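You operate a simulated robot arm through the tools that you are given. There is no shell and no other tool. Be economical: measure what you need, move in short steps, check, and stop when the job is done.

The job below is to be done with a simulated two-armed robot. You get a single attempt, and the scene is never put back.

TASK
Fetch the small grey weight from the bench three top and set it on top of the green lid tin. Take the grey weight on the bench three top and put it away on the near bench top. Put the box labelled "hooks" from the bench three top on the window bench top and the box labelled "felt" on the trolley end of the store counter. Stack the box marked "bulbs" from the bench three top on top of the box labelled "fuses". Open the near bench back left door, take the pale framed plate on the far bench top and put it away on the upper shelf of the near bench back left cabinet and shut the door again. Put the green framed lens on top of the pulley case. Take the green spool from the far bench top and leave it on top of the grids case. Close the corner bench back right door. Fetch the blue spool and set it on the red coil. Any order will do. Set down upright: box, green framed lens, blue spool.
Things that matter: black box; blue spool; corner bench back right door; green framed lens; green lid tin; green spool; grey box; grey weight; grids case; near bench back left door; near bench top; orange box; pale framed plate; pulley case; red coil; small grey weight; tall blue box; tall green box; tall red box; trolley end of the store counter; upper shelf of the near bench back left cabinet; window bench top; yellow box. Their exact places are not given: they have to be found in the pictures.

Only the result counts: the job must be done as asked and must still hold three seconds after the hand-in. Knocking over, shifting, dropping, spilling or breaking anything else fails it. A push-on lid holds only when it is set on centred and level and pressed home; a screw cap is set on level and turned clockwise until tight.

THE ROBOT
Two 7-joint arms with two-finger parallel grippers on one trunk, on a base that drives. Base frame: it is fixed to the floor where the robot stands at the start and does not move with it; the origin is under the middle of the robot, x ahead of it, y to its left, z up; the surface under the hand at the start is at about z = 800. Readings come in mm, degrees, newtons and seconds.
The left shoulder is at the start at [14, 139, 1150], the right one opposite. With the tool pointing down near the work surface each hand reaches from about 100 to 500 mm from the robot's upright axis, wherever it stands, measured 20 degrees to its own side. Places, roughly: black box, grey box, orange box, yellow box [750, 500, 750]; blue spool (6x4x6 cm) [500, -2700, 800]; corner bench back right door [4900, 600, 400]; green framed lens (3x5x6 cm) [300, 3200, 800]; green lid tin (5x5x3 cm) [900, 0, 800]; green spool (3x3x5 cm) [700, 3600, 800]; grey weight [250, 250, 750]; grids case [500, 3250, 750]; near bench back left door [1200, -6000, 400]; near bench top [700, -5400, 800]; pale framed plate (9x6x3 cm) [300, 2700, 800]; pulley case [250, 3000, 750]; red coil (10x10x2 cm) [1000, -5400, 800]; small grey weight [500, 0, 750]; tall blue box, tall green box, tall red box [250, -250, 750]; trolley end of the store counter [-2200, -2400, 800]; upper shelf of the near bench back left cabinet [1100, -6000, 400]; window bench top [4200, -2900, 800]. Payload 1.57 kg a hand.
The TCP of each hand is the grasp point between the finger pads, 30 mm short of the fingertips. In the tool frame z runs along the fingers and y along their closing line. The gripper opens to 80 mm. The fingers are 17 mm wide and 12 mm thick; the gripper's body (40 by 82 mm) begins 80 mm behind the TCP.
Orientation is that of the tool frame in the base frame, as a unit quaternion [x, y, z, w]. With the fingers straight down and closing along the base's y, the tool's x points along the base's -x, its y along +y and its z along -z.

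THE INTERFACE
- The arms move only by the tool move_arm. It takes "left_moves", "right_moves" or both (then of equal length, played together; a hand with none holds still); each is a list of rows, each a list of 6 numbers: the shift along the tool's x, y, z in mm, then the turn, a rotation vector about the tool's x, y, z in degrees. In form: [[x, y, z, rx, ry, rz], ...]. A call has 1 to 12 rows; each row is the pose to reach, as a shift and turn from the pose commanded when the call began, along the tool's axes at that moment. "left_grip" and "right_grip" are, for a hand that has rows, the finger opening in mm, from 0 to 80, set as the call begins (left out, the last holds). Each row takes 0.2 s and may step no farther than 50 mm and 8.6 degrees from the row before; otherwise, or with a gripper value out of range, the whole call is refused. A pose out of reach is approached as far as the arm can. The call stops where the force on the tool passes 40 N (or 10 N more than at its start, if that is more) or the arm is blocked; 0.2 s more then pass. The fingers move at their own pace (about 45 mm/s each) and stop on an object; they squeeze with about 39 N. The grip force told is the motor's: it shows also when the fingers shut on nothing. Time passes only in rows, and 0.2 s behind the last, so rows that repeat a pose let the fingers close. The reply holds the time, the measured pose of the TCP, the force on the tool along the base axes, the opening and the grip force, in the units named above and with some noise, with the torque about the TCP (base axes, N m) and any sound that the robot's microphone picked up.
- Cameras (640 x 400 px; columns grow to the right, rows downward): "scene" is now at [153.5, -2.2, 1134.1]; the picture's right is [-0.07, -1.00, -0.00], its down [0.56, -0.04, -0.83] and it looks along [0.82, -0.06, 0.56] (base axes); focal length 214 px, centre (320, 200). "left" rides on the left gripper at [72, 7, -122] in its tool frame; the picture's right is [-0.09, 1.00, 0.00], its down [-0.84, -0.08, -0.54] and it looks along [-0.54, -0.05, 0.84] (tool axes); focal length 238 px, centre (320, 200). "right" rides on the right gripper at [72, -7, -122] in its tool frame; the picture's right is [0.09, 1.00, 0.00], its down [-0.84, 0.08, -0.54] and it looks along [-0.54, 0.05, 0.84] (tool axes); focal length 238 px, centre (320, 200).
- get_image(camera): a new picture of that camera. The clock stands still meanwhile.
- slide_trunk(by): slides the trunk up (or, below 0, down) by that many mm; the arms and the scene camera ride with it, the base frame stays. It gives what a move gives, with no picture.
- roll_base(legs): drives the robot by 1 to 6 legs, each [ahead, left, turn to the left] in mm, mm and degrees, along the robot's own axes; the way and the turn of a leg run together, so that a leg with both is an arc; at most 1500 mm and 180 degrees a leg. The arms and the cameras ride along, it lands a little off, and it stops where it bumps. It gives what a move gives.
- pan_tilt(pan, tilt): turns the head with the scene camera to pan (to the left, within 60 degrees either way) and tilt (down, from -29 to 69), counted from straight ahead of the robot. It gives what a move gives.
- locate(camera, pixels): there is no depth. For up to 12 entries [column, row, z] of the newest picture of that camera ("zoom" is the newest enlarged one), the place [x, y] in the base frame at which the ray of that pixel passes the height z, good to about 2 mm. The clock stands still meanwhile.
- enlarge(camera, box): a new picture of the part [left, top, right, bottom] of that camera's present view, enlarged. The clock stands still meanwhile.
- close_job(): hands the job in; it is judged then, once.

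Go step by step. Measure first, check grasps and placings, and put right what went wrong. The budget is 357 turns and 306 pictures, counting those below and the enlarged ones. Unless the task says otherwise, let go and move clear before handing in.

The tools are called by a JSON object that holds its "method" and its "body". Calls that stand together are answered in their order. move_arm: Moves the arms, as the interface text tells. Its arguments: {"type":"object","properties":{"left_moves":{"type":"array"},"left_grip":{"type":"number"},"right_moves":{"type":"array"},"right_grip":{"type":"number"}},"required":[]} The other tools are called the same way: slide_trunk (by) slides the trunk up or down; roll_base (legs) drives the base; pan_tilt (pan, tilt) turns the head that bears the scene camera; get_image (camera) takes a picture; locate (camera, pixels) gives the place at which the rays of pixels pass given heights; enlarge (camera, box) takes an enlarged picture of a part of a camera's view; close_job () hands the job in.

At the start:

```text
t: 0.0
left_tcp_pos: [202.3, 259.9, 991.3]
left_tool_rot: [0.01, 0.99, 0.052, -0.134]
left_contact_force: [0.1, 0.1, 0.0]
left_torque: [-0.01, -0.02, 0.01]
left_opening: 79.8
left_grasp_force: 0.1
right_tcp_pos: [274.1, -70.0, 979.0]
right_tool_rot: [0.047, 0.971, -0.226, 0.064]
right_contact_force: [71.0, -74.3, -147.1]
right_torque: [1.54, -6.67, 4.08]
right_opening: 80.1
right_grasp_force: 0.1
trunk travel left (down, up): [-525.0, 715.0]
robot x, y, heading: [-2.2, 0.6, 0.1]
head pan, tilt: [-8.1, 68.8]
```

scene: 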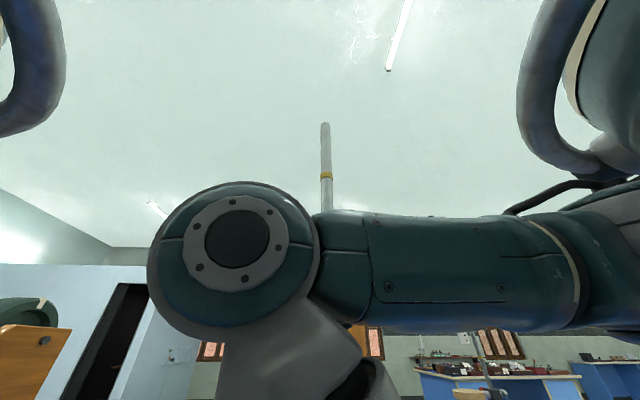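
right: 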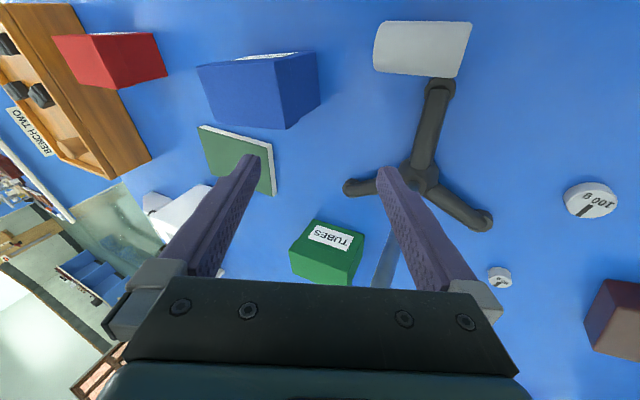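
left: 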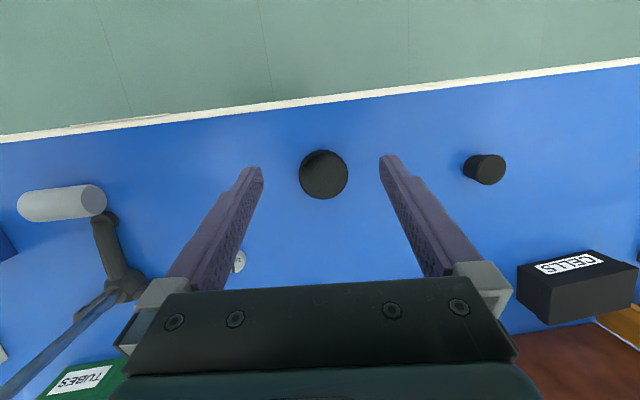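

The scene camera looks upward and the right arm reads a large force, with the right forearm crossing the view. I first turn the head to see what it does.

{"method": "pan_tilt", "body": {"pan": 0, "tilt": 35}}

{"method": "get_image", "body": {"camera": "scene"}}

```text
t: 1.0
left_tcp_pos: [201.7, 259.9, 989.2]
left_tool_rot: [0.009, 0.989, 0.051, -0.136]
left_contact_force: [0.0, 0.0, -0.4]
left_torque: [0.01, 0.03, 0.01]
left_opening: 80.1
left_grasp_force: 0.1
right_tcp_pos: [277.3, -73.1, 977.6]
right_tool_rot: [0.054, 0.969, -0.228, 0.073]
right_contact_force: [73.6, 24.6, -70.1]
right_torque: [-6.37, 1.22, -6.26]
right_opening: 80.2
right_grasp_force: 0.1
trunk travel left (down, up): [-525.0, 715.0]
robot x, y, heading: [0.5, -3.0, 0.1]
head pan, tilt: [0.0, 35.0]
```

```text
302 pictures are left
```

scene: 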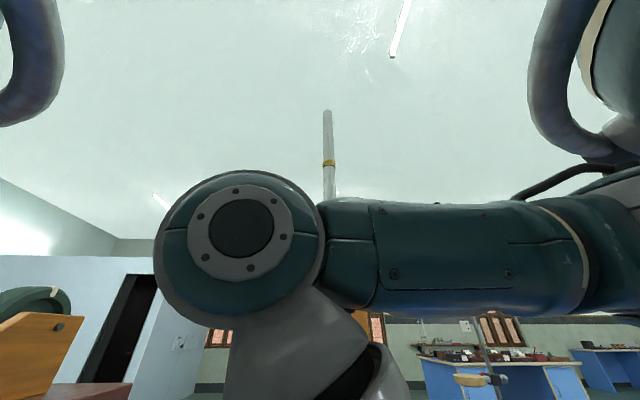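

The picture barely changed, so the head may be fouled by the right arm; a stand with an upright rod also stands near. I take new hand pictures and locate the stand and items.

{"method": "get_image", "body": {"camera": "right"}}

{"method": "get_image", "body": {"camera": "left"}}

{"method": "locate", "body": {"camera": "scene", "pixels": [[328, 110, 1400], [329, 190, 1300], [320, 200, 1500]]}}

```text
301 pictures are left
```

right: 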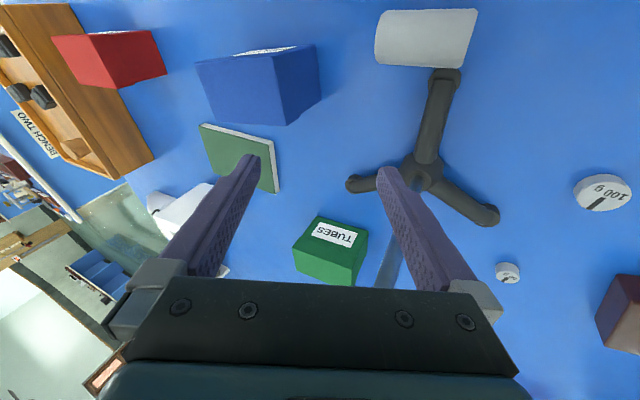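

```text
300 pictures are left
```

left: 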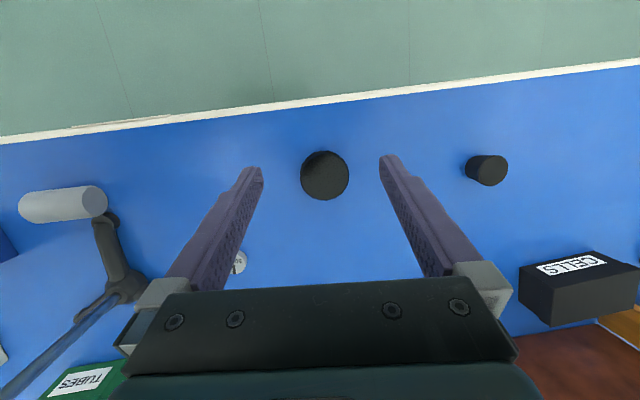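

```text
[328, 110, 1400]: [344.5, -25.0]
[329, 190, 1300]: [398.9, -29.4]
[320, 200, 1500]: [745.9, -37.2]
```

The wrist pictures are upside-down (near edge at top). I locate the tripod, rod and nearby items.

{"method": "locate", "body": {"camera": "right", "pixels": [[422, 175, 810], [390, 265, 900], [603, 190, 815], [507, 272, 815], [425, 40, 830], [330, 260, 800], [260, 90, 850], [108, 60, 850], [240, 160, 800], [80, 100, 830], [620, 310, 800]]}}

{"method": "locate", "body": {"camera": "left", "pixels": [[123, 290, 810], [30, 375, 900], [324, 175, 810], [486, 170, 830], [240, 262, 810], [62, 203, 830], [580, 290, 830], [100, 130, 790], [560, 365, 830], [100, 380, 850]]}}

```text
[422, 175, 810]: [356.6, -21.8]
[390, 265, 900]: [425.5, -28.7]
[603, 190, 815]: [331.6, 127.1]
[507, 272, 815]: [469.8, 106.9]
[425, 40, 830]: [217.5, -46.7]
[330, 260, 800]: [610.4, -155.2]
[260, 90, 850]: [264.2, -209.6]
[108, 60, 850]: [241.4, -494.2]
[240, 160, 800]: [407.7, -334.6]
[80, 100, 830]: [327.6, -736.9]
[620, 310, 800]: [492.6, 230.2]
```

```text
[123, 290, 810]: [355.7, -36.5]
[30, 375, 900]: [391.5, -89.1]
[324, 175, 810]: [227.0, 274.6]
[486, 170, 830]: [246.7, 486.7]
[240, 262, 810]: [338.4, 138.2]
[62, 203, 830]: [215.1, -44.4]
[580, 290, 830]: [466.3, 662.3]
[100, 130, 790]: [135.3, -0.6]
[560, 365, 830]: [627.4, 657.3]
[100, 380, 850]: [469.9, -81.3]
```

The rod of the stand is at about (356,-28), just beyond the right elbow, and the elbow fouls the head. I back the base away first so the arm can be freed without sweeping the rod.

{"method": "roll_base", "body": {"legs": [[-350, 0, 0]]}}

{"method": "get_image", "body": {"camera": "scene"}}

```text
t: 3.3
left_tcp_pos: [-139.0, 257.7, 991.1]
left_tool_rot: [0.011, 0.99, 0.052, -0.134]
left_contact_force: [-0.8, 0.2, -0.4]
left_torque: [0.0, -0.03, 0.04]
left_opening: 80.1
left_grasp_force: 0.1
right_tcp_pos: [-63.8, -74.6, 980.1]
right_tool_rot: [0.057, 0.969, -0.229, 0.076]
right_contact_force: [57.4, 17.5, -76.9]
right_torque: [-5.9, -1.4, -4.75]
right_opening: 80.0
right_grasp_force: 0.0
trunk travel left (down, up): [-525.0, 715.0]
robot x, y, heading: [-347.9, -1.5, -0.2]
head pan, tilt: [0.0, 35.0]
```

```text
299 pictures are left
```

scene: 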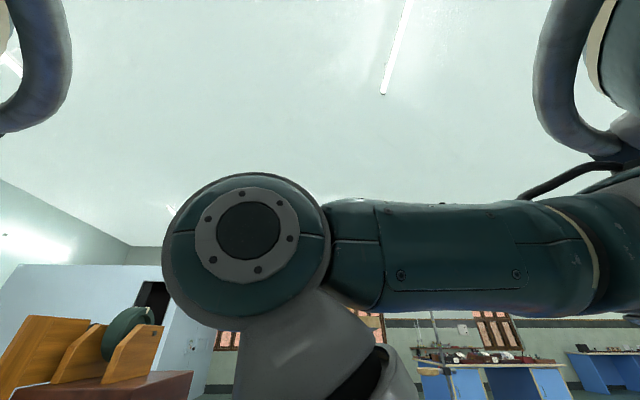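

The base is clear of the stand. Now I swing the right hand outward and forward to take the elbow off the head.

{"method": "move_arm", "body": {"right_moves": [[-27, -26, 18, 0, 0, 0], [-54, -52, 36, 0, 0, 0], [-81, -78, 54, 0, 0, 0], [-108, -105, 72, 0, 0, 0], [-135, -131, 90, 0, 0, 0], [-161, -157, 108, 0, 0, 0]]}}

{"method": "get_image", "body": {"camera": "scene"}}

```text
t: 4.7
left_tcp_pos: [-139.3, 257.0, 990.0]
left_tool_rot: [0.01, 0.99, 0.052, -0.133]
left_contact_force: [-0.5, 0.7, 0.2]
left_torque: [0.02, 0.02, -0.03]
left_opening: 80.0
left_grasp_force: 0.0
right_tcp_pos: [84.9, -274.7, 981.4]
right_tool_rot: [0.057, 0.969, -0.229, 0.075]
right_contact_force: [0.4, 0.2, 0.7]
right_torque: [0.0, -0.03, -0.03]
right_opening: 80.0
right_grasp_force: 0.1
trunk travel left (down, up): [-525.0, 715.0]
robot x, y, heading: [-350.7, 1.3, 0.2]
head pan, tilt: [0.0, 35.0]
```

```text
298 pictures are left
```

scene: 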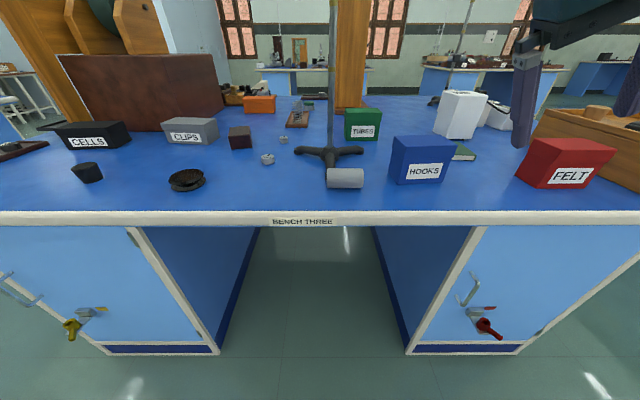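

The head is free and bench three is visible: CELLS, CLIPS, TUBES, HOOKS, FELT, small weights by (267,158) and (284,139). I enlarge for labels.

{"method": "enlarge", "body": {"camera": "scene", "box": [210, 75, 410, 200]}}

{"method": "enlarge", "body": {"camera": "scene", "box": [0, 75, 200, 200]}}

{"method": "enlarge", "body": {"camera": "scene", "box": [400, 60, 640, 210]}}

```text
3.20 times, centred on (310, 138) of scene
```

zoom: 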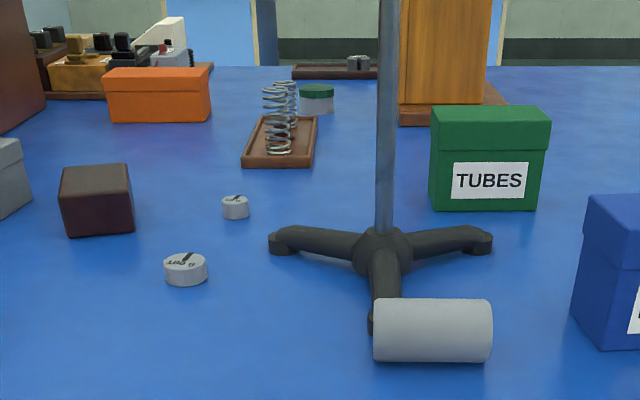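

```text
3.20 times, centred on (100, 138) of scene
```

zoom: 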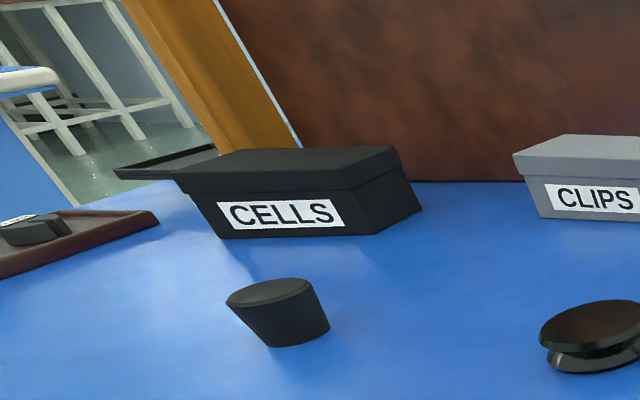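

```text
2.67 times, centred on (520, 135) of scene
```

zoom: 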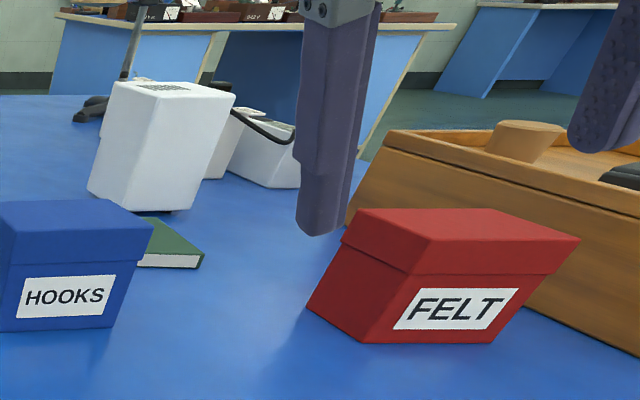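

Labels CELLS, CLIPS, TUBES, HOOKS, FELT are read; the orange box has its label elsewhere, the green lid tin is at zoom (316,97). I locate things on bench three.

{"method": "get_image", "body": {"camera": "scene"}}

{"method": "locate", "body": {"camera": "scene", "pixels": [[267, 163, 800], [284, 143, 800], [309, 111, 800], [260, 112, 800], [345, 187, 800], [331, 155, 800], [420, 183, 800], [557, 187, 800], [362, 140, 800], [186, 187, 800], [240, 148, 800], [300, 212, 800]]}}

{"method": "locate", "body": {"camera": "scene", "pixels": [[140, 132, 800], [222, 128, 800], [243, 113, 800], [275, 114, 800], [299, 124, 800], [525, 180, 800], [390, 178, 800], [450, 178, 800], [350, 107, 800], [100, 148, 800]]}}

```text
294 pictures are left
```

scene: 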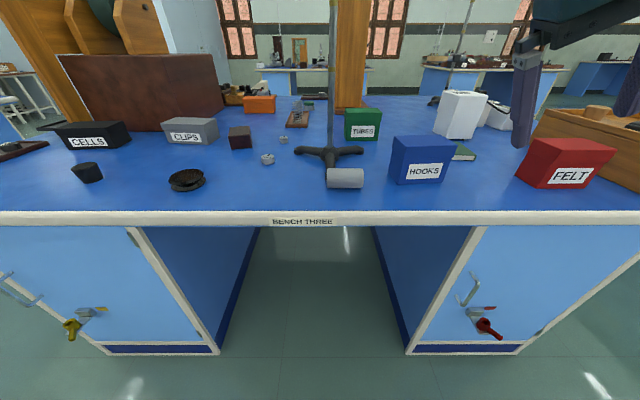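

```text
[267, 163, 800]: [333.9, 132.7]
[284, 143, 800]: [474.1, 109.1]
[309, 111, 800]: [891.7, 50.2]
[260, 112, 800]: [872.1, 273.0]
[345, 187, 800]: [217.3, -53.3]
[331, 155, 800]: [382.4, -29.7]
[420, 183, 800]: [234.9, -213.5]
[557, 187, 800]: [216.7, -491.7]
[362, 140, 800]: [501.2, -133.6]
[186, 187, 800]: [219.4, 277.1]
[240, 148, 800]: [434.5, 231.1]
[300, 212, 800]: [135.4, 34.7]
```

```text
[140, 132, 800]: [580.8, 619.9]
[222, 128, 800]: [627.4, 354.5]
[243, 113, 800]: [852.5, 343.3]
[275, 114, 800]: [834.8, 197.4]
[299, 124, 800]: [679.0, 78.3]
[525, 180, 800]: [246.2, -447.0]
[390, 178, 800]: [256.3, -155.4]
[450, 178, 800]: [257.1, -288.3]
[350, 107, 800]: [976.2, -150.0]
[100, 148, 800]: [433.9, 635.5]
```

Positions are known: grey weight (334,130), small weight (474,109), tin about (910,50), stand at (370,-28). I straighten both tools to point down and pull the right hand back.

{"method": "move_arm", "body": {"right_moves": [[35, -8, -10, -5.3, 1.7, -1.3], [70, -15, -19, -10.6, 3.5, -2.6], [106, -23, -29, -15.9, 5.2, -4.0], [141, -31, -38, -21.2, 7.0, -5.3], [177, -38, -48, -26.5, 8.7, -6.6]], "left_moves": [[0, 0, 0, 1.2, -3.1, -0.2], [0, 0, 0, 2.4, -6.2, -0.5], [0, 0, 0, 3.6, -9.2, -0.7], [0, 0, 0, 4.8, -12.3, -1], [0, 0, 0, 6, -15.4, -1.2]]}}

{"method": "pan_tilt", "body": {"pan": 0, "tilt": 50}}

```text
t: 6.1
left_tcp_pos: [-146.3, 258.0, 982.0]
left_tool_rot: [0.002, 1.0, 0.001, -0.022]
left_contact_force: [0.5, 0.3, -0.4]
left_torque: [0.04, 0.0, 0.01]
left_opening: 79.9
left_grasp_force: 0.0
right_tcp_pos: [-119.9, -272.3, 983.6]
right_tool_rot: [-0.011, 0.998, -0.014, -0.062]
right_contact_force: [-0.4, 0.8, 0.0]
right_torque: [0.0, 0.0, -0.02]
right_opening: 80.1
right_grasp_force: 0.2
trunk travel left (down, up): [-525.0, 715.0]
robot x, y, heading: [-347.1, 1.3, 0.0]
head pan, tilt: [0.0, 35.0]
stopped in row 5 (right hand): the arm was blocked; the commanded pose is now the measured one
```

```text
t: 6.8
left_tcp_pos: [-146.5, 257.3, 983.2]
left_tool_rot: [0.002, 1.0, 0.001, -0.023]
left_contact_force: [-0.4, 0.2, -0.4]
left_torque: [0.04, 0.0, -0.01]
left_opening: 80.0
left_grasp_force: 0.0
right_tcp_pos: [-119.9, -271.0, 983.9]
right_tool_rot: [-0.011, 0.998, -0.014, -0.063]
right_contact_force: [0.5, -0.3, -0.4]
right_torque: [-0.01, 0.0, 0.03]
right_opening: 80.2
right_grasp_force: 0.0
trunk travel left (down, up): [-525.0, 715.0]
robot x, y, heading: [-348.9, -2.5, -0.4]
head pan, tilt: [0.0, 50.0]
```

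Right arm stopped a bit early but is fine. I drive in to about (10,-50) for the small weight.

{"method": "roll_base", "body": {"legs": [[360, -48, 0]]}}

{"method": "get_image", "body": {"camera": "left"}}

{"method": "get_image", "body": {"camera": "scene"}}

```text
t: 9.2
left_tcp_pos: [217.8, 207.4, 983.0]
left_tool_rot: [0.004, 1.0, 0.002, -0.021]
left_contact_force: [0.2, 0.4, 0.0]
left_torque: [-0.01, 0.01, 0.0]
left_opening: 80.2
left_grasp_force: 0.1
right_tcp_pos: [242.0, -323.5, 982.7]
right_tool_rot: [-0.009, 0.998, -0.013, -0.062]
right_contact_force: [-1.7, -0.5, 0.5]
right_torque: [-0.01, -0.03, 0.04]
right_opening: 80.2
right_grasp_force: 0.1
trunk travel left (down, up): [-525.0, 715.0]
robot x, y, heading: [14.5, -49.8, -0.3]
head pan, tilt: [0.0, 50.0]
```

```text
293 pictures are left
```

left: 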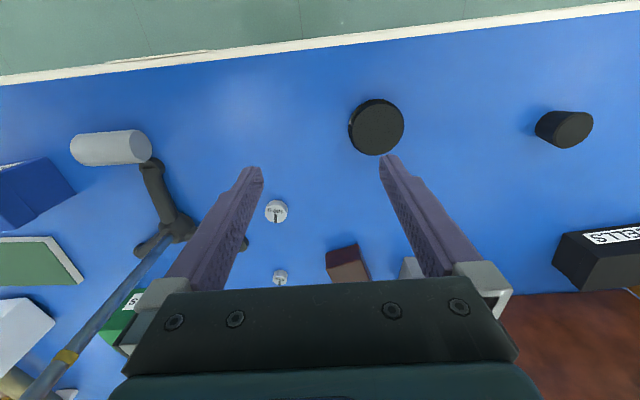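

```text
292 pictures are left
```

scene: 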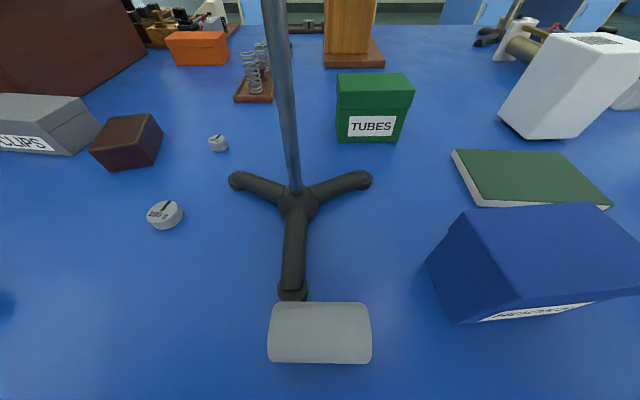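

I locate the two weights from both cameras.

{"method": "locate", "body": {"camera": "left", "pixels": [[277, 212, 812], [281, 277, 812], [345, 265, 830], [275, 202, 812]]}}

{"method": "locate", "body": {"camera": "scene", "pixels": [[165, 228, 800], [219, 151, 800], [219, 137, 815], [165, 212, 818], [147, 220, 810], [184, 215, 810], [209, 143, 808], [228, 144, 808]]}}

{"method": "enlarge", "body": {"camera": "scene", "box": [130, 115, 270, 245]}}

```text
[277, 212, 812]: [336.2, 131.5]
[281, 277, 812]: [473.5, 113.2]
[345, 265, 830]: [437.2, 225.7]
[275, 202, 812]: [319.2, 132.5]
```

```text
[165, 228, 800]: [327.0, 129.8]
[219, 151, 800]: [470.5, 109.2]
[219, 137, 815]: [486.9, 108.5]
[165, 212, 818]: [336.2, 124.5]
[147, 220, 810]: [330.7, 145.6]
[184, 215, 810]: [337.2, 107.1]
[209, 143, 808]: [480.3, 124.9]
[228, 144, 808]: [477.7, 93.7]
```

```text
3.08 times, centred on (200, 180) of scene
```

zoom: 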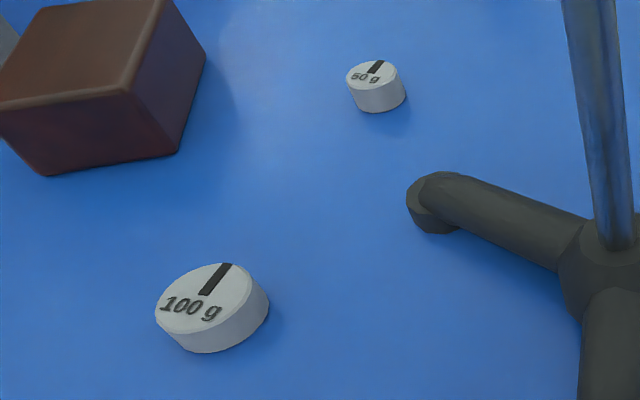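

The 50 g is at about (478,109), the 100 g at (335,128). I bring the left hand over the small one.

{"method": "move_arm", "body": {"left_moves": [[-38, -14, 2, 0, -0.4, 0], [-75, -28, 8, 0, -0.8, 0], [-113, -41, 20, 0, -1.2, 0], [-150, -55, 35, 0, -1.6, 0], [-188, -69, 48, 0, -2, 0], [-226, -82, 58, 0, -2.4, 0], [-263, -96, 69, 0, -2.4, 0]]}}

{"method": "get_image", "body": {"camera": "left"}}

{"method": "get_image", "body": {"camera": "scene"}}

```text
t: 10.8
left_tcp_pos: [477.1, 109.1, 901.7]
left_tool_rot: [0.005, 1.0, 0.002, 0.001]
left_contact_force: [-0.5, -0.2, -0.2]
left_torque: [-0.01, 0.04, 0.01]
left_opening: 80.1
left_grasp_force: 0.0
right_tcp_pos: [241.7, -322.6, 984.2]
right_tool_rot: [-0.008, 0.998, -0.013, -0.062]
right_contact_force: [0.1, -0.4, 0.5]
right_torque: [0.04, -0.02, -0.02]
right_opening: 80.0
right_grasp_force: 0.1
trunk travel left (down, up): [-525.0, 715.0]
robot x, y, heading: [17.2, -47.8, -0.2]
head pan, tilt: [0.0, 50.0]
```

```text
290 pictures are left
```

left: 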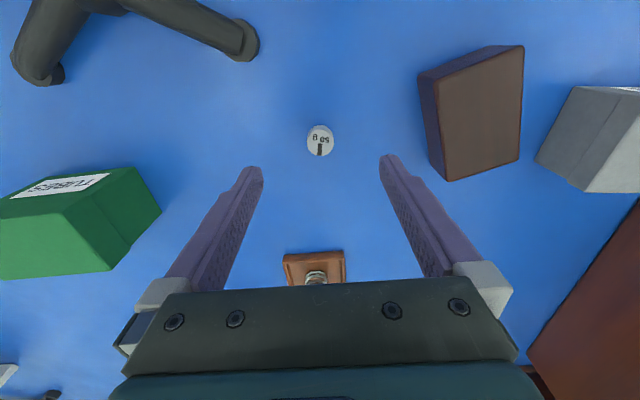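

```text
289 pictures are left
```

scene: 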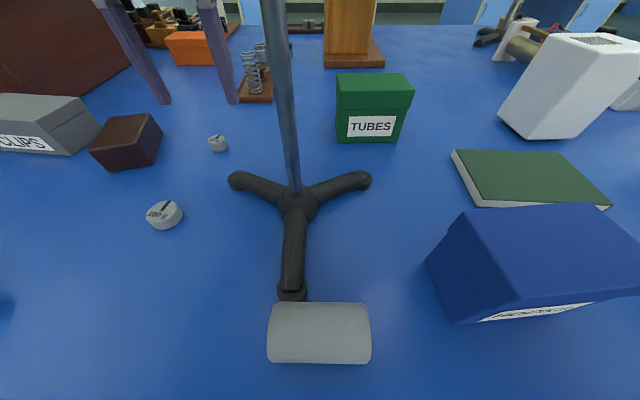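

{"method": "locate", "body": {"camera": "left", "pixels": [[320, 138, 815], [320, 154, 802], [307, 140, 810], [334, 140, 810], [424, 120, 830], [320, 127, 815]]}}

```text
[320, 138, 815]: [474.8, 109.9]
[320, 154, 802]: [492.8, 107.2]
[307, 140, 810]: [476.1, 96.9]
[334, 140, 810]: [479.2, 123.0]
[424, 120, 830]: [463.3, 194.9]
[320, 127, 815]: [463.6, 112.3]
```

The 26 mm weight is centred at (477,110), right under the hand. Descend and grip.

{"method": "move_arm", "body": {"left_moves": [[0, 0, 35, 0, 0, 0], [0, 1, 69, 0, 0, 0]]}}

{"method": "move_arm", "body": {"left_moves": [[0, 0, 0, 0, 0, 0], [0, 0, 0, 0, 0, 0], [0, 0, 0, 0, 0, 0], [0, 0, 0, 0, 0, 0], [0, 0, -50, 0, 0, 0], [0, 0, -100, 0, 0, 0]], "left_grip": 0}}

{"method": "get_image", "body": {"camera": "left"}}

```text
t: 11.4
left_tcp_pos: [476.3, 112.8, 831.9]
left_tool_rot: [0.005, 1.0, 0.002, 0.001]
left_contact_force: [0.1, 0.3, 0.2]
left_torque: [-0.01, 0.0, -0.02]
left_opening: 80.1
left_grasp_force: 0.0
right_tcp_pos: [240.4, -322.3, 983.6]
right_tool_rot: [-0.009, 0.998, -0.014, -0.063]
right_contact_force: [-0.3, -0.3, 0.1]
right_torque: [0.0, -0.02, -0.02]
right_opening: 80.1
right_grasp_force: 0.1
trunk travel left (down, up): [-525.0, 715.0]
robot x, y, heading: [16.5, -43.6, -0.0]
head pan, tilt: [0.0, 50.0]
```

```text
t: 12.8
left_tcp_pos: [477.2, 110.6, 932.5]
left_tool_rot: [0.004, 1.0, 0.001, 0.0]
left_contact_force: [0.2, 0.0, -1.3]
left_torque: [0.02, 0.02, 0.03]
left_opening: 23.2
left_grasp_force: 35.9
right_tcp_pos: [242.2, -322.3, 984.5]
right_tool_rot: [-0.009, 0.998, -0.013, -0.063]
right_contact_force: [0.4, -0.3, -0.7]
right_torque: [-0.03, 0.0, 0.02]
right_opening: 80.0
right_grasp_force: 0.0
trunk travel left (down, up): [-525.0, 715.0]
robot x, y, heading: [13.6, -49.1, -0.5]
head pan, tilt: [0.0, 50.0]
```

```text
288 pictures are left
```

left: 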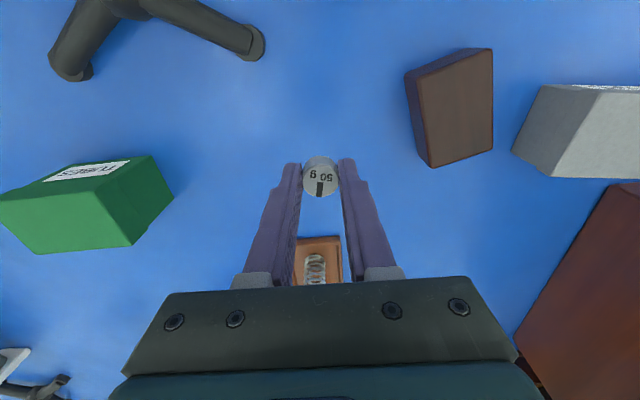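

The 50 g weight is held (opening 23). I retract the hand and back off to look around.

{"method": "move_arm", "body": {"left_moves": [[44, 16, -10, 0, 0, 0], [88, 32, -20, 0, 0, 0], [132, 48, -30, 0, 0, 0], [176, 64, -40, 0, 0, 0], [220, 80, -50, 0, 0, 0]]}}

{"method": "roll_base", "body": {"legs": [[-900, 0, 0]]}}

{"method": "pan_tilt", "body": {"pan": 0, "tilt": 20}}

{"method": "get_image", "body": {"camera": "scene"}}

{"method": "pan_tilt", "body": {"pan": 60, "tilt": 20}}

{"method": "get_image", "body": {"camera": "scene"}}

{"method": "pan_tilt", "body": {"pan": -60, "tilt": 20}}

{"method": "get_image", "body": {"camera": "scene"}}

```text
t: 14.0
left_tcp_pos: [256.1, 192.7, 981.7]
left_tool_rot: [0.003, 1.0, 0.002, -0.002]
left_contact_force: [-0.6, 0.9, -0.4]
left_torque: [0.01, 0.01, 0.01]
left_opening: 23.4
left_grasp_force: 35.6
right_tcp_pos: [240.3, -321.0, 982.3]
right_tool_rot: [-0.009, 0.998, -0.014, -0.062]
right_contact_force: [-0.3, 0.7, 0.3]
right_torque: [0.0, 0.0, 0.01]
right_opening: 79.9
right_grasp_force: 0.0
trunk travel left (down, up): [-525.0, 715.0]
robot x, y, heading: [14.1, -50.6, -0.1]
head pan, tilt: [0.0, 50.0]
```

```text
t: 18.7
left_tcp_pos: [-637.6, 196.5, 982.6]
left_tool_rot: [0.001, 1.0, 0.002, -0.001]
left_contact_force: [0.2, -0.2, -0.3]
left_torque: [0.0, -0.02, 0.04]
left_opening: 23.5
left_grasp_force: 35.7
right_tcp_pos: [-651.2, -317.5, 983.6]
right_tool_rot: [-0.012, 0.998, -0.013, -0.063]
right_contact_force: [0.6, -0.3, -0.8]
right_torque: [0.01, 0.03, -0.04]
right_opening: 80.0
right_grasp_force: 0.0
trunk travel left (down, up): [-525.0, 715.0]
robot x, y, heading: [-883.3, -47.9, -0.2]
head pan, tilt: [0.0, 50.0]
```

```text
t: 19.6
left_tcp_pos: [-638.8, 197.0, 981.3]
left_tool_rot: [0.001, 1.0, 0.002, -0.002]
left_contact_force: [0.1, -0.2, -0.7]
left_torque: [0.03, -0.04, -0.03]
left_opening: 23.7
left_grasp_force: 35.9
right_tcp_pos: [-652.4, -318.4, 983.5]
right_tool_rot: [-0.011, 0.998, -0.014, -0.063]
right_contact_force: [-0.6, 0.2, 0.7]
right_torque: [0.02, -0.01, 0.0]
right_opening: 80.0
right_grasp_force: 0.0
trunk travel left (down, up): [-525.0, 715.0]
robot x, y, heading: [-881.6, -46.6, -0.2]
head pan, tilt: [0.0, 20.0]
```

```text
287 pictures are left
```

scene: 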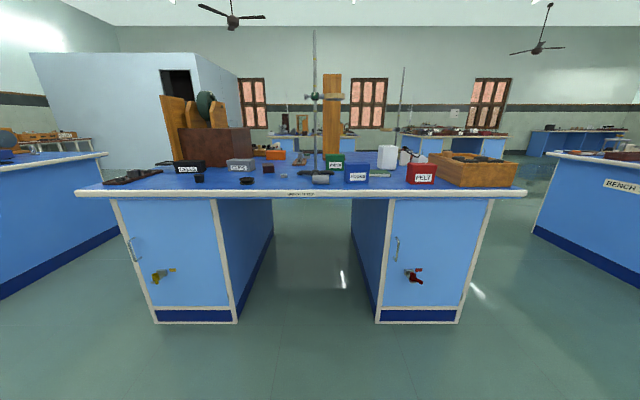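

```text
t: 20.9
left_tcp_pos: [-639.4, 197.6, 982.2]
left_tool_rot: [0.001, 1.0, 0.001, -0.002]
left_contact_force: [-0.8, -0.4, 0.1]
left_torque: [-0.02, 0.01, 0.01]
left_opening: 23.6
left_grasp_force: 35.8
right_tcp_pos: [-651.3, -319.9, 984.1]
right_tool_rot: [-0.012, 0.998, -0.014, -0.063]
right_contact_force: [0.5, -0.7, 0.3]
right_torque: [-0.01, -0.01, 0.02]
right_opening: 80.1
right_grasp_force: 0.1
trunk travel left (down, up): [-525.0, 715.0]
robot x, y, heading: [-881.9, -46.0, -0.2]
head pan, tilt: [60.0, 20.0]
```

```text
286 pictures are left
```

scene: 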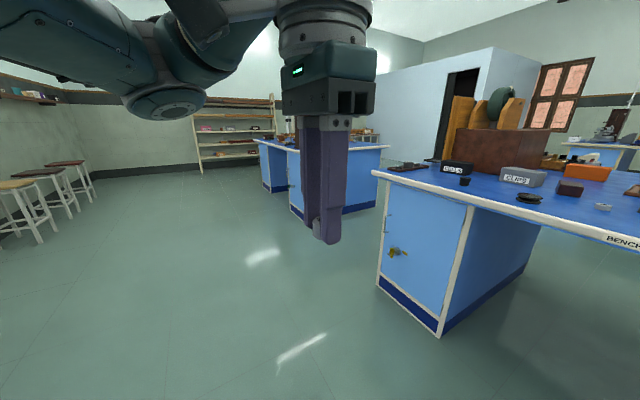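

```text
t: 22.9
left_tcp_pos: [-638.1, 196.0, 980.8]
left_tool_rot: [0.001, 1.0, 0.002, -0.001]
left_contact_force: [1.0, 0.4, -0.3]
left_torque: [0.03, -0.04, 0.02]
left_opening: 23.4
left_grasp_force: 35.8
right_tcp_pos: [-651.8, -318.5, 983.7]
right_tool_rot: [-0.011, 0.998, -0.013, -0.062]
right_contact_force: [-0.6, 0.4, -0.7]
right_torque: [0.01, 0.0, 0.03]
right_opening: 80.5
right_grasp_force: 0.0
trunk travel left (down, up): [-525.0, 715.0]
robot x, y, heading: [-880.2, -47.6, -0.1]
head pan, tilt: [-60.0, 20.0]
```

```text
285 pictures are left
```

scene: 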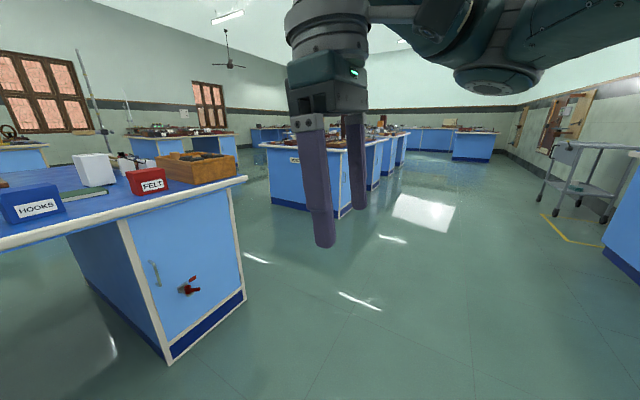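

Bench three stands alone with aisles either side. I locate its corners and the bench edge of the neighbours.

{"method": "locate", "body": {"camera": "scene", "pixels": [[247, 178, 800], [240, 303, 0], [170, 364, 0], [257, 146, 800], [347, 150, 800], [345, 218, 0], [273, 203, 0], [602, 250, 0], [415, 205, 0]]}}

```text
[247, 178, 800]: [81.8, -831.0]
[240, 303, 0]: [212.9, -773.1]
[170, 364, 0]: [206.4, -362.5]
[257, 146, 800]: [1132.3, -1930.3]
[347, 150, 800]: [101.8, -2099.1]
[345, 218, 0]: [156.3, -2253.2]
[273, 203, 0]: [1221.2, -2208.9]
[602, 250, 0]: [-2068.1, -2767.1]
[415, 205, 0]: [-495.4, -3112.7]
```

Bench three spans x 100–1130, y ±820; the aisle to bench two is 1.27 m. I drive around to the far side through that aisle.

{"method": "roll_base", "body": {"legs": [[0, -1400, 0], [1500, 0, 0], [1080, 0, 0]]}}

{"method": "pan_tilt", "body": {"pan": 60, "tilt": 20}}

{"method": "get_image", "body": {"camera": "scene"}}

{"method": "pan_tilt", "body": {"pan": 0, "tilt": 20}}

{"method": "get_image", "body": {"camera": "scene"}}

```text
t: 42.1
left_tcp_pos: [1937.0, -1219.4, 981.7]
left_tool_rot: [0.003, 1.0, 0.002, -0.001]
left_contact_force: [0.3, -0.1, 0.2]
left_torque: [0.01, 0.02, 0.0]
left_opening: 23.3
left_grasp_force: 35.6
right_tcp_pos: [1922.9, -1733.5, 983.0]
right_tool_rot: [-0.009, 0.998, -0.014, -0.063]
right_contact_force: [-1.0, 0.8, 0.2]
right_torque: [0.01, 0.0, 0.01]
right_opening: 79.8
right_grasp_force: 0.1
trunk travel left (down, up): [-525.0, 715.0]
robot x, y, heading: [1694.0, -1461.5, -0.2]
head pan, tilt: [-60.0, 20.0]
```

```text
t: 44.1
left_tcp_pos: [1936.5, -1219.8, 981.1]
left_tool_rot: [0.003, 1.0, 0.001, -0.002]
left_contact_force: [0.7, 0.3, -0.6]
left_torque: [-0.01, 0.0, 0.01]
left_opening: 23.6
left_grasp_force: 36.3
right_tcp_pos: [1922.6, -1734.1, 982.7]
right_tool_rot: [-0.009, 0.998, -0.014, -0.063]
right_contact_force: [-0.1, 0.0, -0.7]
right_torque: [0.01, -0.04, -0.01]
right_opening: 80.0
right_grasp_force: 0.1
trunk travel left (down, up): [-525.0, 715.0]
robot x, y, heading: [1695.4, -1460.0, -0.3]
head pan, tilt: [60.0, 20.0]
```

```text
284 pictures are left
```

scene: 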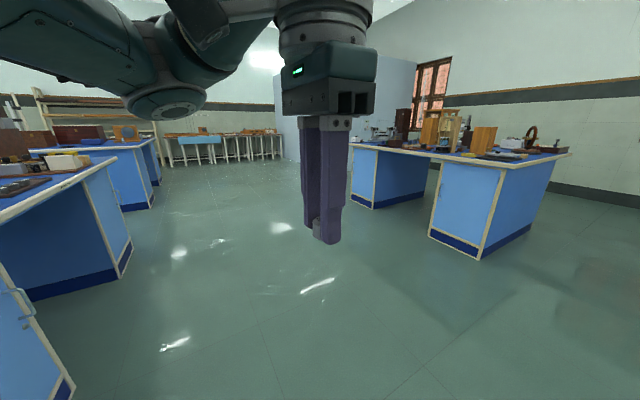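

```text
t: 45.4
left_tcp_pos: [1937.2, -1218.3, 982.6]
left_tool_rot: [0.003, 1.0, 0.002, -0.002]
left_contact_force: [0.6, -0.8, -0.6]
left_torque: [-0.01, 0.01, -0.02]
left_opening: 23.3
left_grasp_force: 35.7
right_tcp_pos: [1922.8, -1734.0, 983.2]
right_tool_rot: [-0.01, 0.998, -0.014, -0.062]
right_contact_force: [-0.2, 0.1, -0.4]
right_torque: [0.01, 0.03, -0.01]
right_opening: 79.8
right_grasp_force: 0.0
trunk travel left (down, up): [-525.0, 715.0]
robot x, y, heading: [1694.2, -1461.9, -0.5]
head pan, tilt: [0.0, 20.0]
```

```text
283 pictures are left
```

scene: 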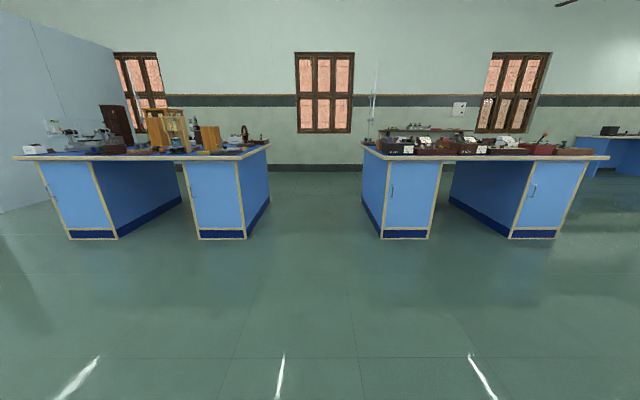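

The far side is open floor. I strafe to y≈170, turn about to face bench three from behind.

{"method": "roll_base", "body": {"legs": [[0, 1500, 0], [0, 130, 0], [0, 0, 180]]}}

{"method": "get_image", "body": {"camera": "scene"}}

```text
t: 61.0
left_tcp_pos: [1451.3, -65.0, 981.1]
left_tool_rot: [1.0, -0.022, 0.001, 0.002]
left_contact_force: [0.4, -0.1, -0.3]
left_torque: [0.02, 0.02, 0.05]
left_opening: 23.1
left_grasp_force: 35.4
right_tcp_pos: [1487.0, 448.5, 983.0]
right_tool_rot: [0.998, -0.01, 0.063, -0.012]
right_contact_force: [0.1, 0.4, -0.1]
right_torque: [-0.01, 0.0, 0.0]
right_opening: 79.9
right_grasp_force: 0.0
trunk travel left (down, up): [-525.0, 715.0]
robot x, y, heading: [1705.0, 171.5, 177.7]
head pan, tilt: [0.0, 20.0]
```

```text
282 pictures are left
```

scene: 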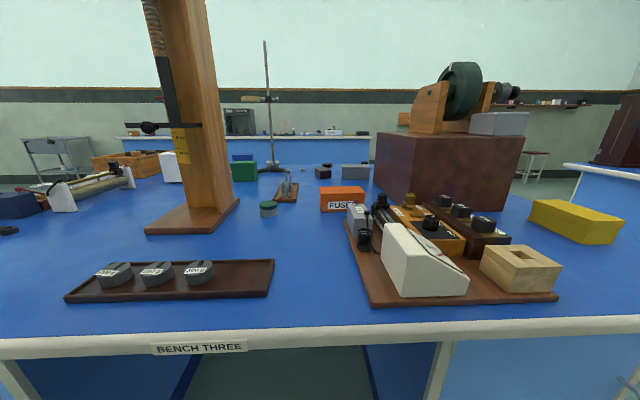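

From behind: tin at (268,209), orange box reads FUSE(S), yellow box at (575,220). I locate them.

{"method": "locate", "body": {"camera": "scene", "pixels": [[268, 216, 800], [268, 204, 830], [320, 212, 800], [364, 210, 800], [529, 221, 800], [592, 246, 800], [622, 234, 800], [200, 347, 790], [145, 234, 800], [239, 200, 800], [347, 232, 800], [282, 201, 800]]}}

{"method": "enlarge", "body": {"camera": "scene", "box": [240, 160, 400, 260]}}

{"method": "enlarge", "body": {"camera": "scene", "box": [480, 160, 640, 260]}}

```text
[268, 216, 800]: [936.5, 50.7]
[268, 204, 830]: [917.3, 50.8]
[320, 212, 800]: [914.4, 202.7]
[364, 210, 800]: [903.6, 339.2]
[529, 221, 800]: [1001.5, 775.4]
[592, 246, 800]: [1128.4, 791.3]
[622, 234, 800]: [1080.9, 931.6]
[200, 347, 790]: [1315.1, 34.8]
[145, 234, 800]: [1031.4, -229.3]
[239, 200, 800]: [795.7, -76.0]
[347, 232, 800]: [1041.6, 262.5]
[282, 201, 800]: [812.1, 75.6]
```

```text
4.00 times, centred on (320, 210) of scene
```

zoom: 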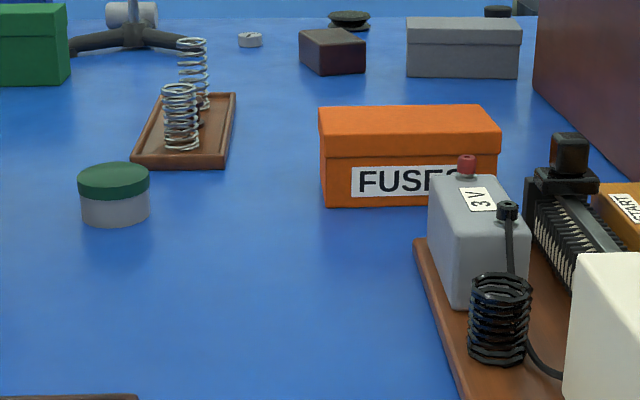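

```text
4.00 times, centred on (560, 210) of scene
```

zoom: 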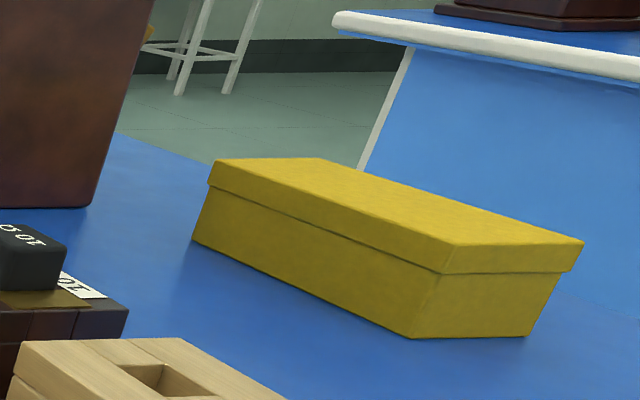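

FUSES is the orange box; the bench edge here is at x≈1312. I close in to x≈1412, y≈205.

{"method": "roll_base", "body": {"legs": [[293, -34, 2.3]]}}

{"method": "pan_tilt", "body": {"pan": 15, "tilt": 40}}

{"method": "get_image", "body": {"camera": "scene"}}

{"method": "get_image", "body": {"camera": "left"}}

```text
t: 63.0
left_tcp_pos: [1168.2, -34.4, 981.7]
left_tool_rot: [1.0, -0.001, 0.002, 0.001]
left_contact_force: [0.4, -0.3, 0.1]
left_torque: [0.0, -0.04, -0.02]
left_opening: 23.6
left_grasp_force: 35.2
right_tcp_pos: [1180.9, 480.4, 982.9]
right_tool_rot: [0.998, 0.01, 0.063, -0.013]
right_contact_force: [-1.0, -0.2, 0.2]
right_torque: [0.02, -0.02, -0.05]
right_opening: 80.0
right_grasp_force: 0.1
trunk travel left (down, up): [-525.0, 715.0]
robot x, y, heading: [1409.8, 208.1, 179.9]
head pan, tilt: [0.0, 20.0]
```

```text
t: 63.8
left_tcp_pos: [1168.5, -35.1, 982.1]
left_tool_rot: [1.0, -0.001, 0.002, 0.001]
left_contact_force: [0.5, -0.6, -0.7]
left_torque: [0.0, 0.0, -0.02]
left_opening: 23.6
left_grasp_force: 35.4
right_tcp_pos: [1181.6, 479.3, 983.4]
right_tool_rot: [0.998, 0.01, 0.063, -0.013]
right_contact_force: [-0.8, 0.2, -0.2]
right_torque: [0.0, -0.02, 0.0]
right_opening: 79.6
right_grasp_force: 0.1
trunk travel left (down, up): [-525.0, 715.0]
robot x, y, heading: [1406.5, 211.5, 179.8]
head pan, tilt: [15.0, 40.0]
```

```text
279 pictures are left
```

scene: 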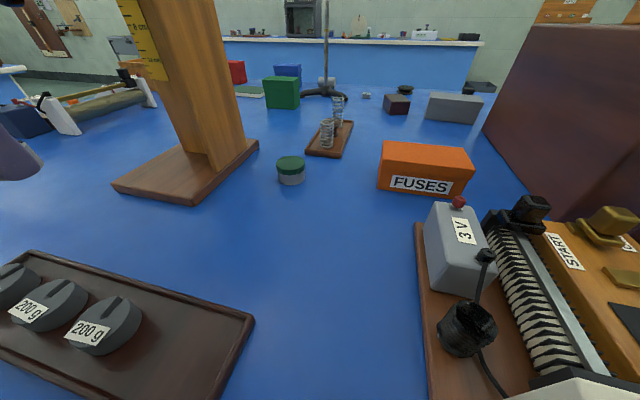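

```text
278 pictures are left
```

left: 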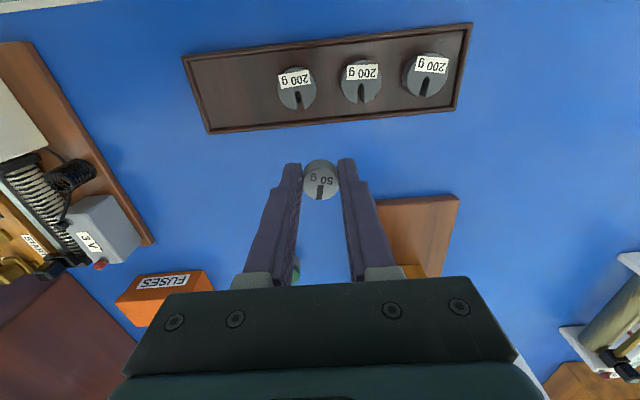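

I locate the tin, tower base and fuses box from here.

{"method": "locate", "body": {"camera": "scene", "pixels": [[291, 164, 830], [291, 184, 800], [278, 170, 825], [305, 170, 825], [196, 205, 812], [260, 145, 812], [112, 185, 812], [215, 165, 820], [245, 138, 820], [377, 188, 800], [464, 194, 800], [378, 145, 850]]}}

{"method": "enlarge", "body": {"camera": "scene", "box": [240, 140, 340, 200]}}

```text
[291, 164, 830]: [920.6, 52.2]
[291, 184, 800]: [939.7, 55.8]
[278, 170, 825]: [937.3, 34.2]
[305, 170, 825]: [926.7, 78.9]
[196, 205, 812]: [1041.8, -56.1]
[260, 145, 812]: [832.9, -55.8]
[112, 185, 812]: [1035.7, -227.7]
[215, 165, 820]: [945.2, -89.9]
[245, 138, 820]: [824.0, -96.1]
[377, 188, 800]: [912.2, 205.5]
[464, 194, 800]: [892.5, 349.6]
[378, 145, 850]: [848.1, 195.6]
```

```text
6.40 times, centred on (290, 170) of scene
```

zoom: 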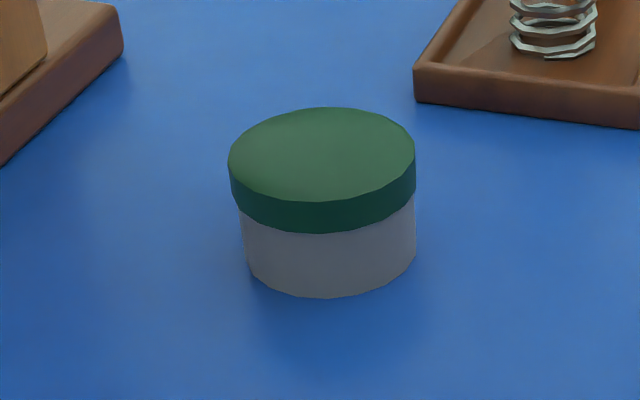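

Tin lid centre is (918,54), top about z 830. I bring the weight above it.

{"method": "move_arm", "body": {"left_moves": [[-42, -15, 3, 0, 0, 0], [-83, -30, 6, 0, 0, 0], [-125, -45, 9, 0, 0, 0], [-167, -60, 12, 0, 0, 0], [-208, -75, 40, 0, 0, 0], [-250, -89, 70, 0, 0, 0]]}}

{"method": "get_image", "body": {"camera": "left"}}

{"method": "get_image", "body": {"camera": "scene"}}

```text
refused: row 5 steps farther than a row can; nothing moved
```

```text
276 pictures are left
```

left: 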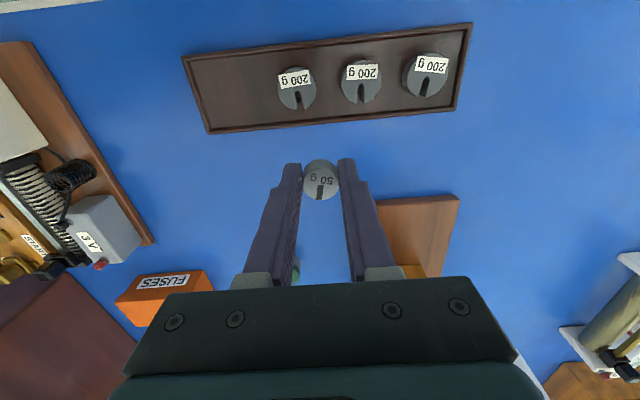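

```text
275 pictures are left
```

scene: 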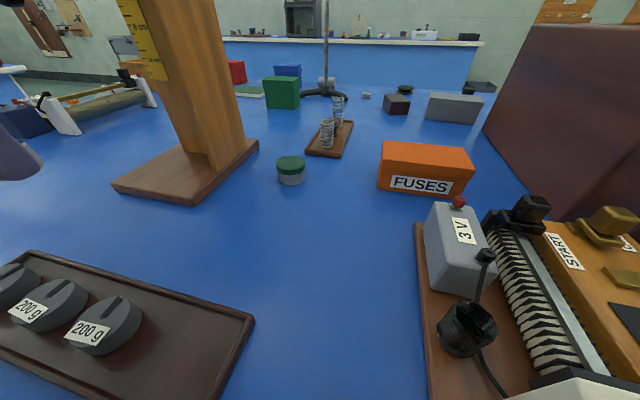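

The step was too long; I repeat with smaller steps.

{"method": "move_arm", "body": {"left_moves": [[-36, -13, 10, 0, 0, 0], [-72, -26, 20, 0, 0, 0], [-108, -39, 30, 0, 0, 0], [-143, -51, 40, 0, 0, 0], [-179, -64, 50, 0, 0, 0], [-215, -77, 60, 0, 0, 0], [-250, -89, 70, 0, 0, 0]]}}

{"method": "get_image", "body": {"camera": "left"}}

{"method": "get_image", "body": {"camera": "scene"}}

```text
t: 65.4
left_tcp_pos: [931.3, 49.3, 911.5]
left_tool_rot: [1.0, -0.003, 0.001, 0.003]
left_contact_force: [0.2, 0.5, -1.0]
left_torque: [0.08, 0.02, 0.02]
left_opening: 23.5
left_grasp_force: 35.6
left hand out of reach, approached as far as the arm can: row 7
right_tcp_pos: [1181.8, 479.6, 983.2]
right_tool_rot: [0.998, 0.01, 0.063, -0.014]
right_contact_force: [0.3, 0.8, -0.2]
right_torque: [-0.02, 0.02, 0.02]
right_opening: 80.0
right_grasp_force: 0.0
trunk travel left (down, up): [-525.0, 715.0]
robot x, y, heading: [1410.3, 210.8, 179.8]
head pan, tilt: [15.0, 40.0]
```

```text
274 pictures are left
```

left: 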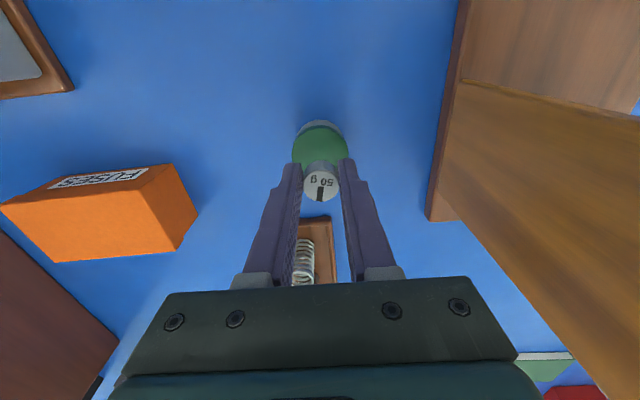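

```text
273 pictures are left
```

scene: 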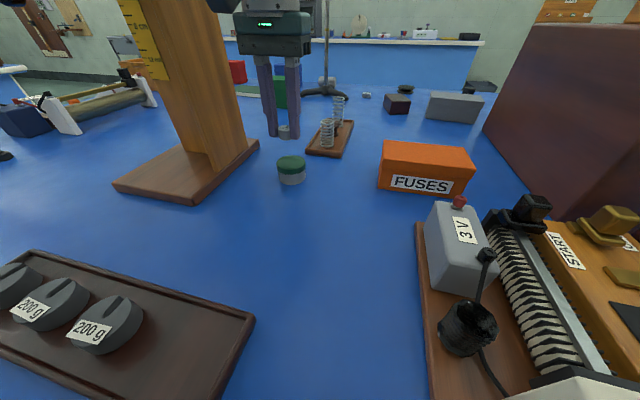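

The arm is at its reach limit 13 mm short. I nudge the base 16 mm ahead and lower the trunk 30 mm.

{"method": "roll_base", "body": {"legs": [[18, 0, 0]]}}

{"method": "slide_trunk", "body": {"by": -30}}

{"method": "get_image", "body": {"camera": "left"}}

{"method": "locate", "body": {"camera": "left", "pixels": [[320, 140, 830], [320, 165, 860]]}}

```text
t: 66.2
left_tcp_pos: [913.5, 49.1, 911.8]
left_tool_rot: [1.0, -0.002, 0.001, 0.002]
left_contact_force: [0.4, 0.2, -0.1]
left_torque: [0.01, -0.02, -0.06]
left_opening: 23.4
left_grasp_force: 36.1
right_tcp_pos: [1163.9, 481.1, 983.5]
right_tool_rot: [0.998, 0.011, 0.063, -0.014]
right_contact_force: [-0.5, -0.3, 1.2]
right_torque: [-0.06, 0.02, 0.01]
right_opening: 80.1
right_grasp_force: 0.0
trunk travel left (down, up): [-525.0, 715.0]
robot x, y, heading: [1391.3, 208.1, 179.9]
head pan, tilt: [15.0, 40.0]
```

```text
t: 67.0
left_tcp_pos: [913.8, 50.0, 881.7]
left_tool_rot: [1.0, -0.002, 0.002, 0.002]
left_contact_force: [-0.2, -0.1, -0.6]
left_torque: [0.0, -0.04, -0.01]
left_opening: 23.4
left_grasp_force: 35.6
right_tcp_pos: [1164.5, 479.8, 952.5]
right_tool_rot: [0.998, 0.01, 0.062, -0.014]
right_contact_force: [0.3, 0.7, -0.7]
right_torque: [-0.01, 0.04, 0.02]
right_opening: 79.9
right_grasp_force: 0.0
trunk travel left (down, up): [-495.0, 745.0]
robot x, y, heading: [1393.5, 208.8, 179.8]
head pan, tilt: [15.0, 40.0]
```

```text
272 pictures are left
```

left: 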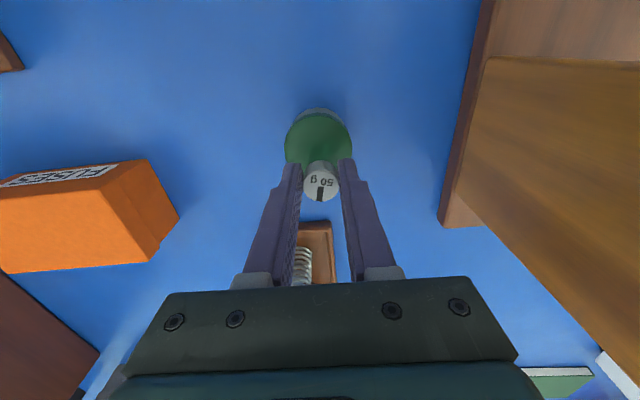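

```text
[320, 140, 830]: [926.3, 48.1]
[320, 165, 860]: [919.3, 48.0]
```

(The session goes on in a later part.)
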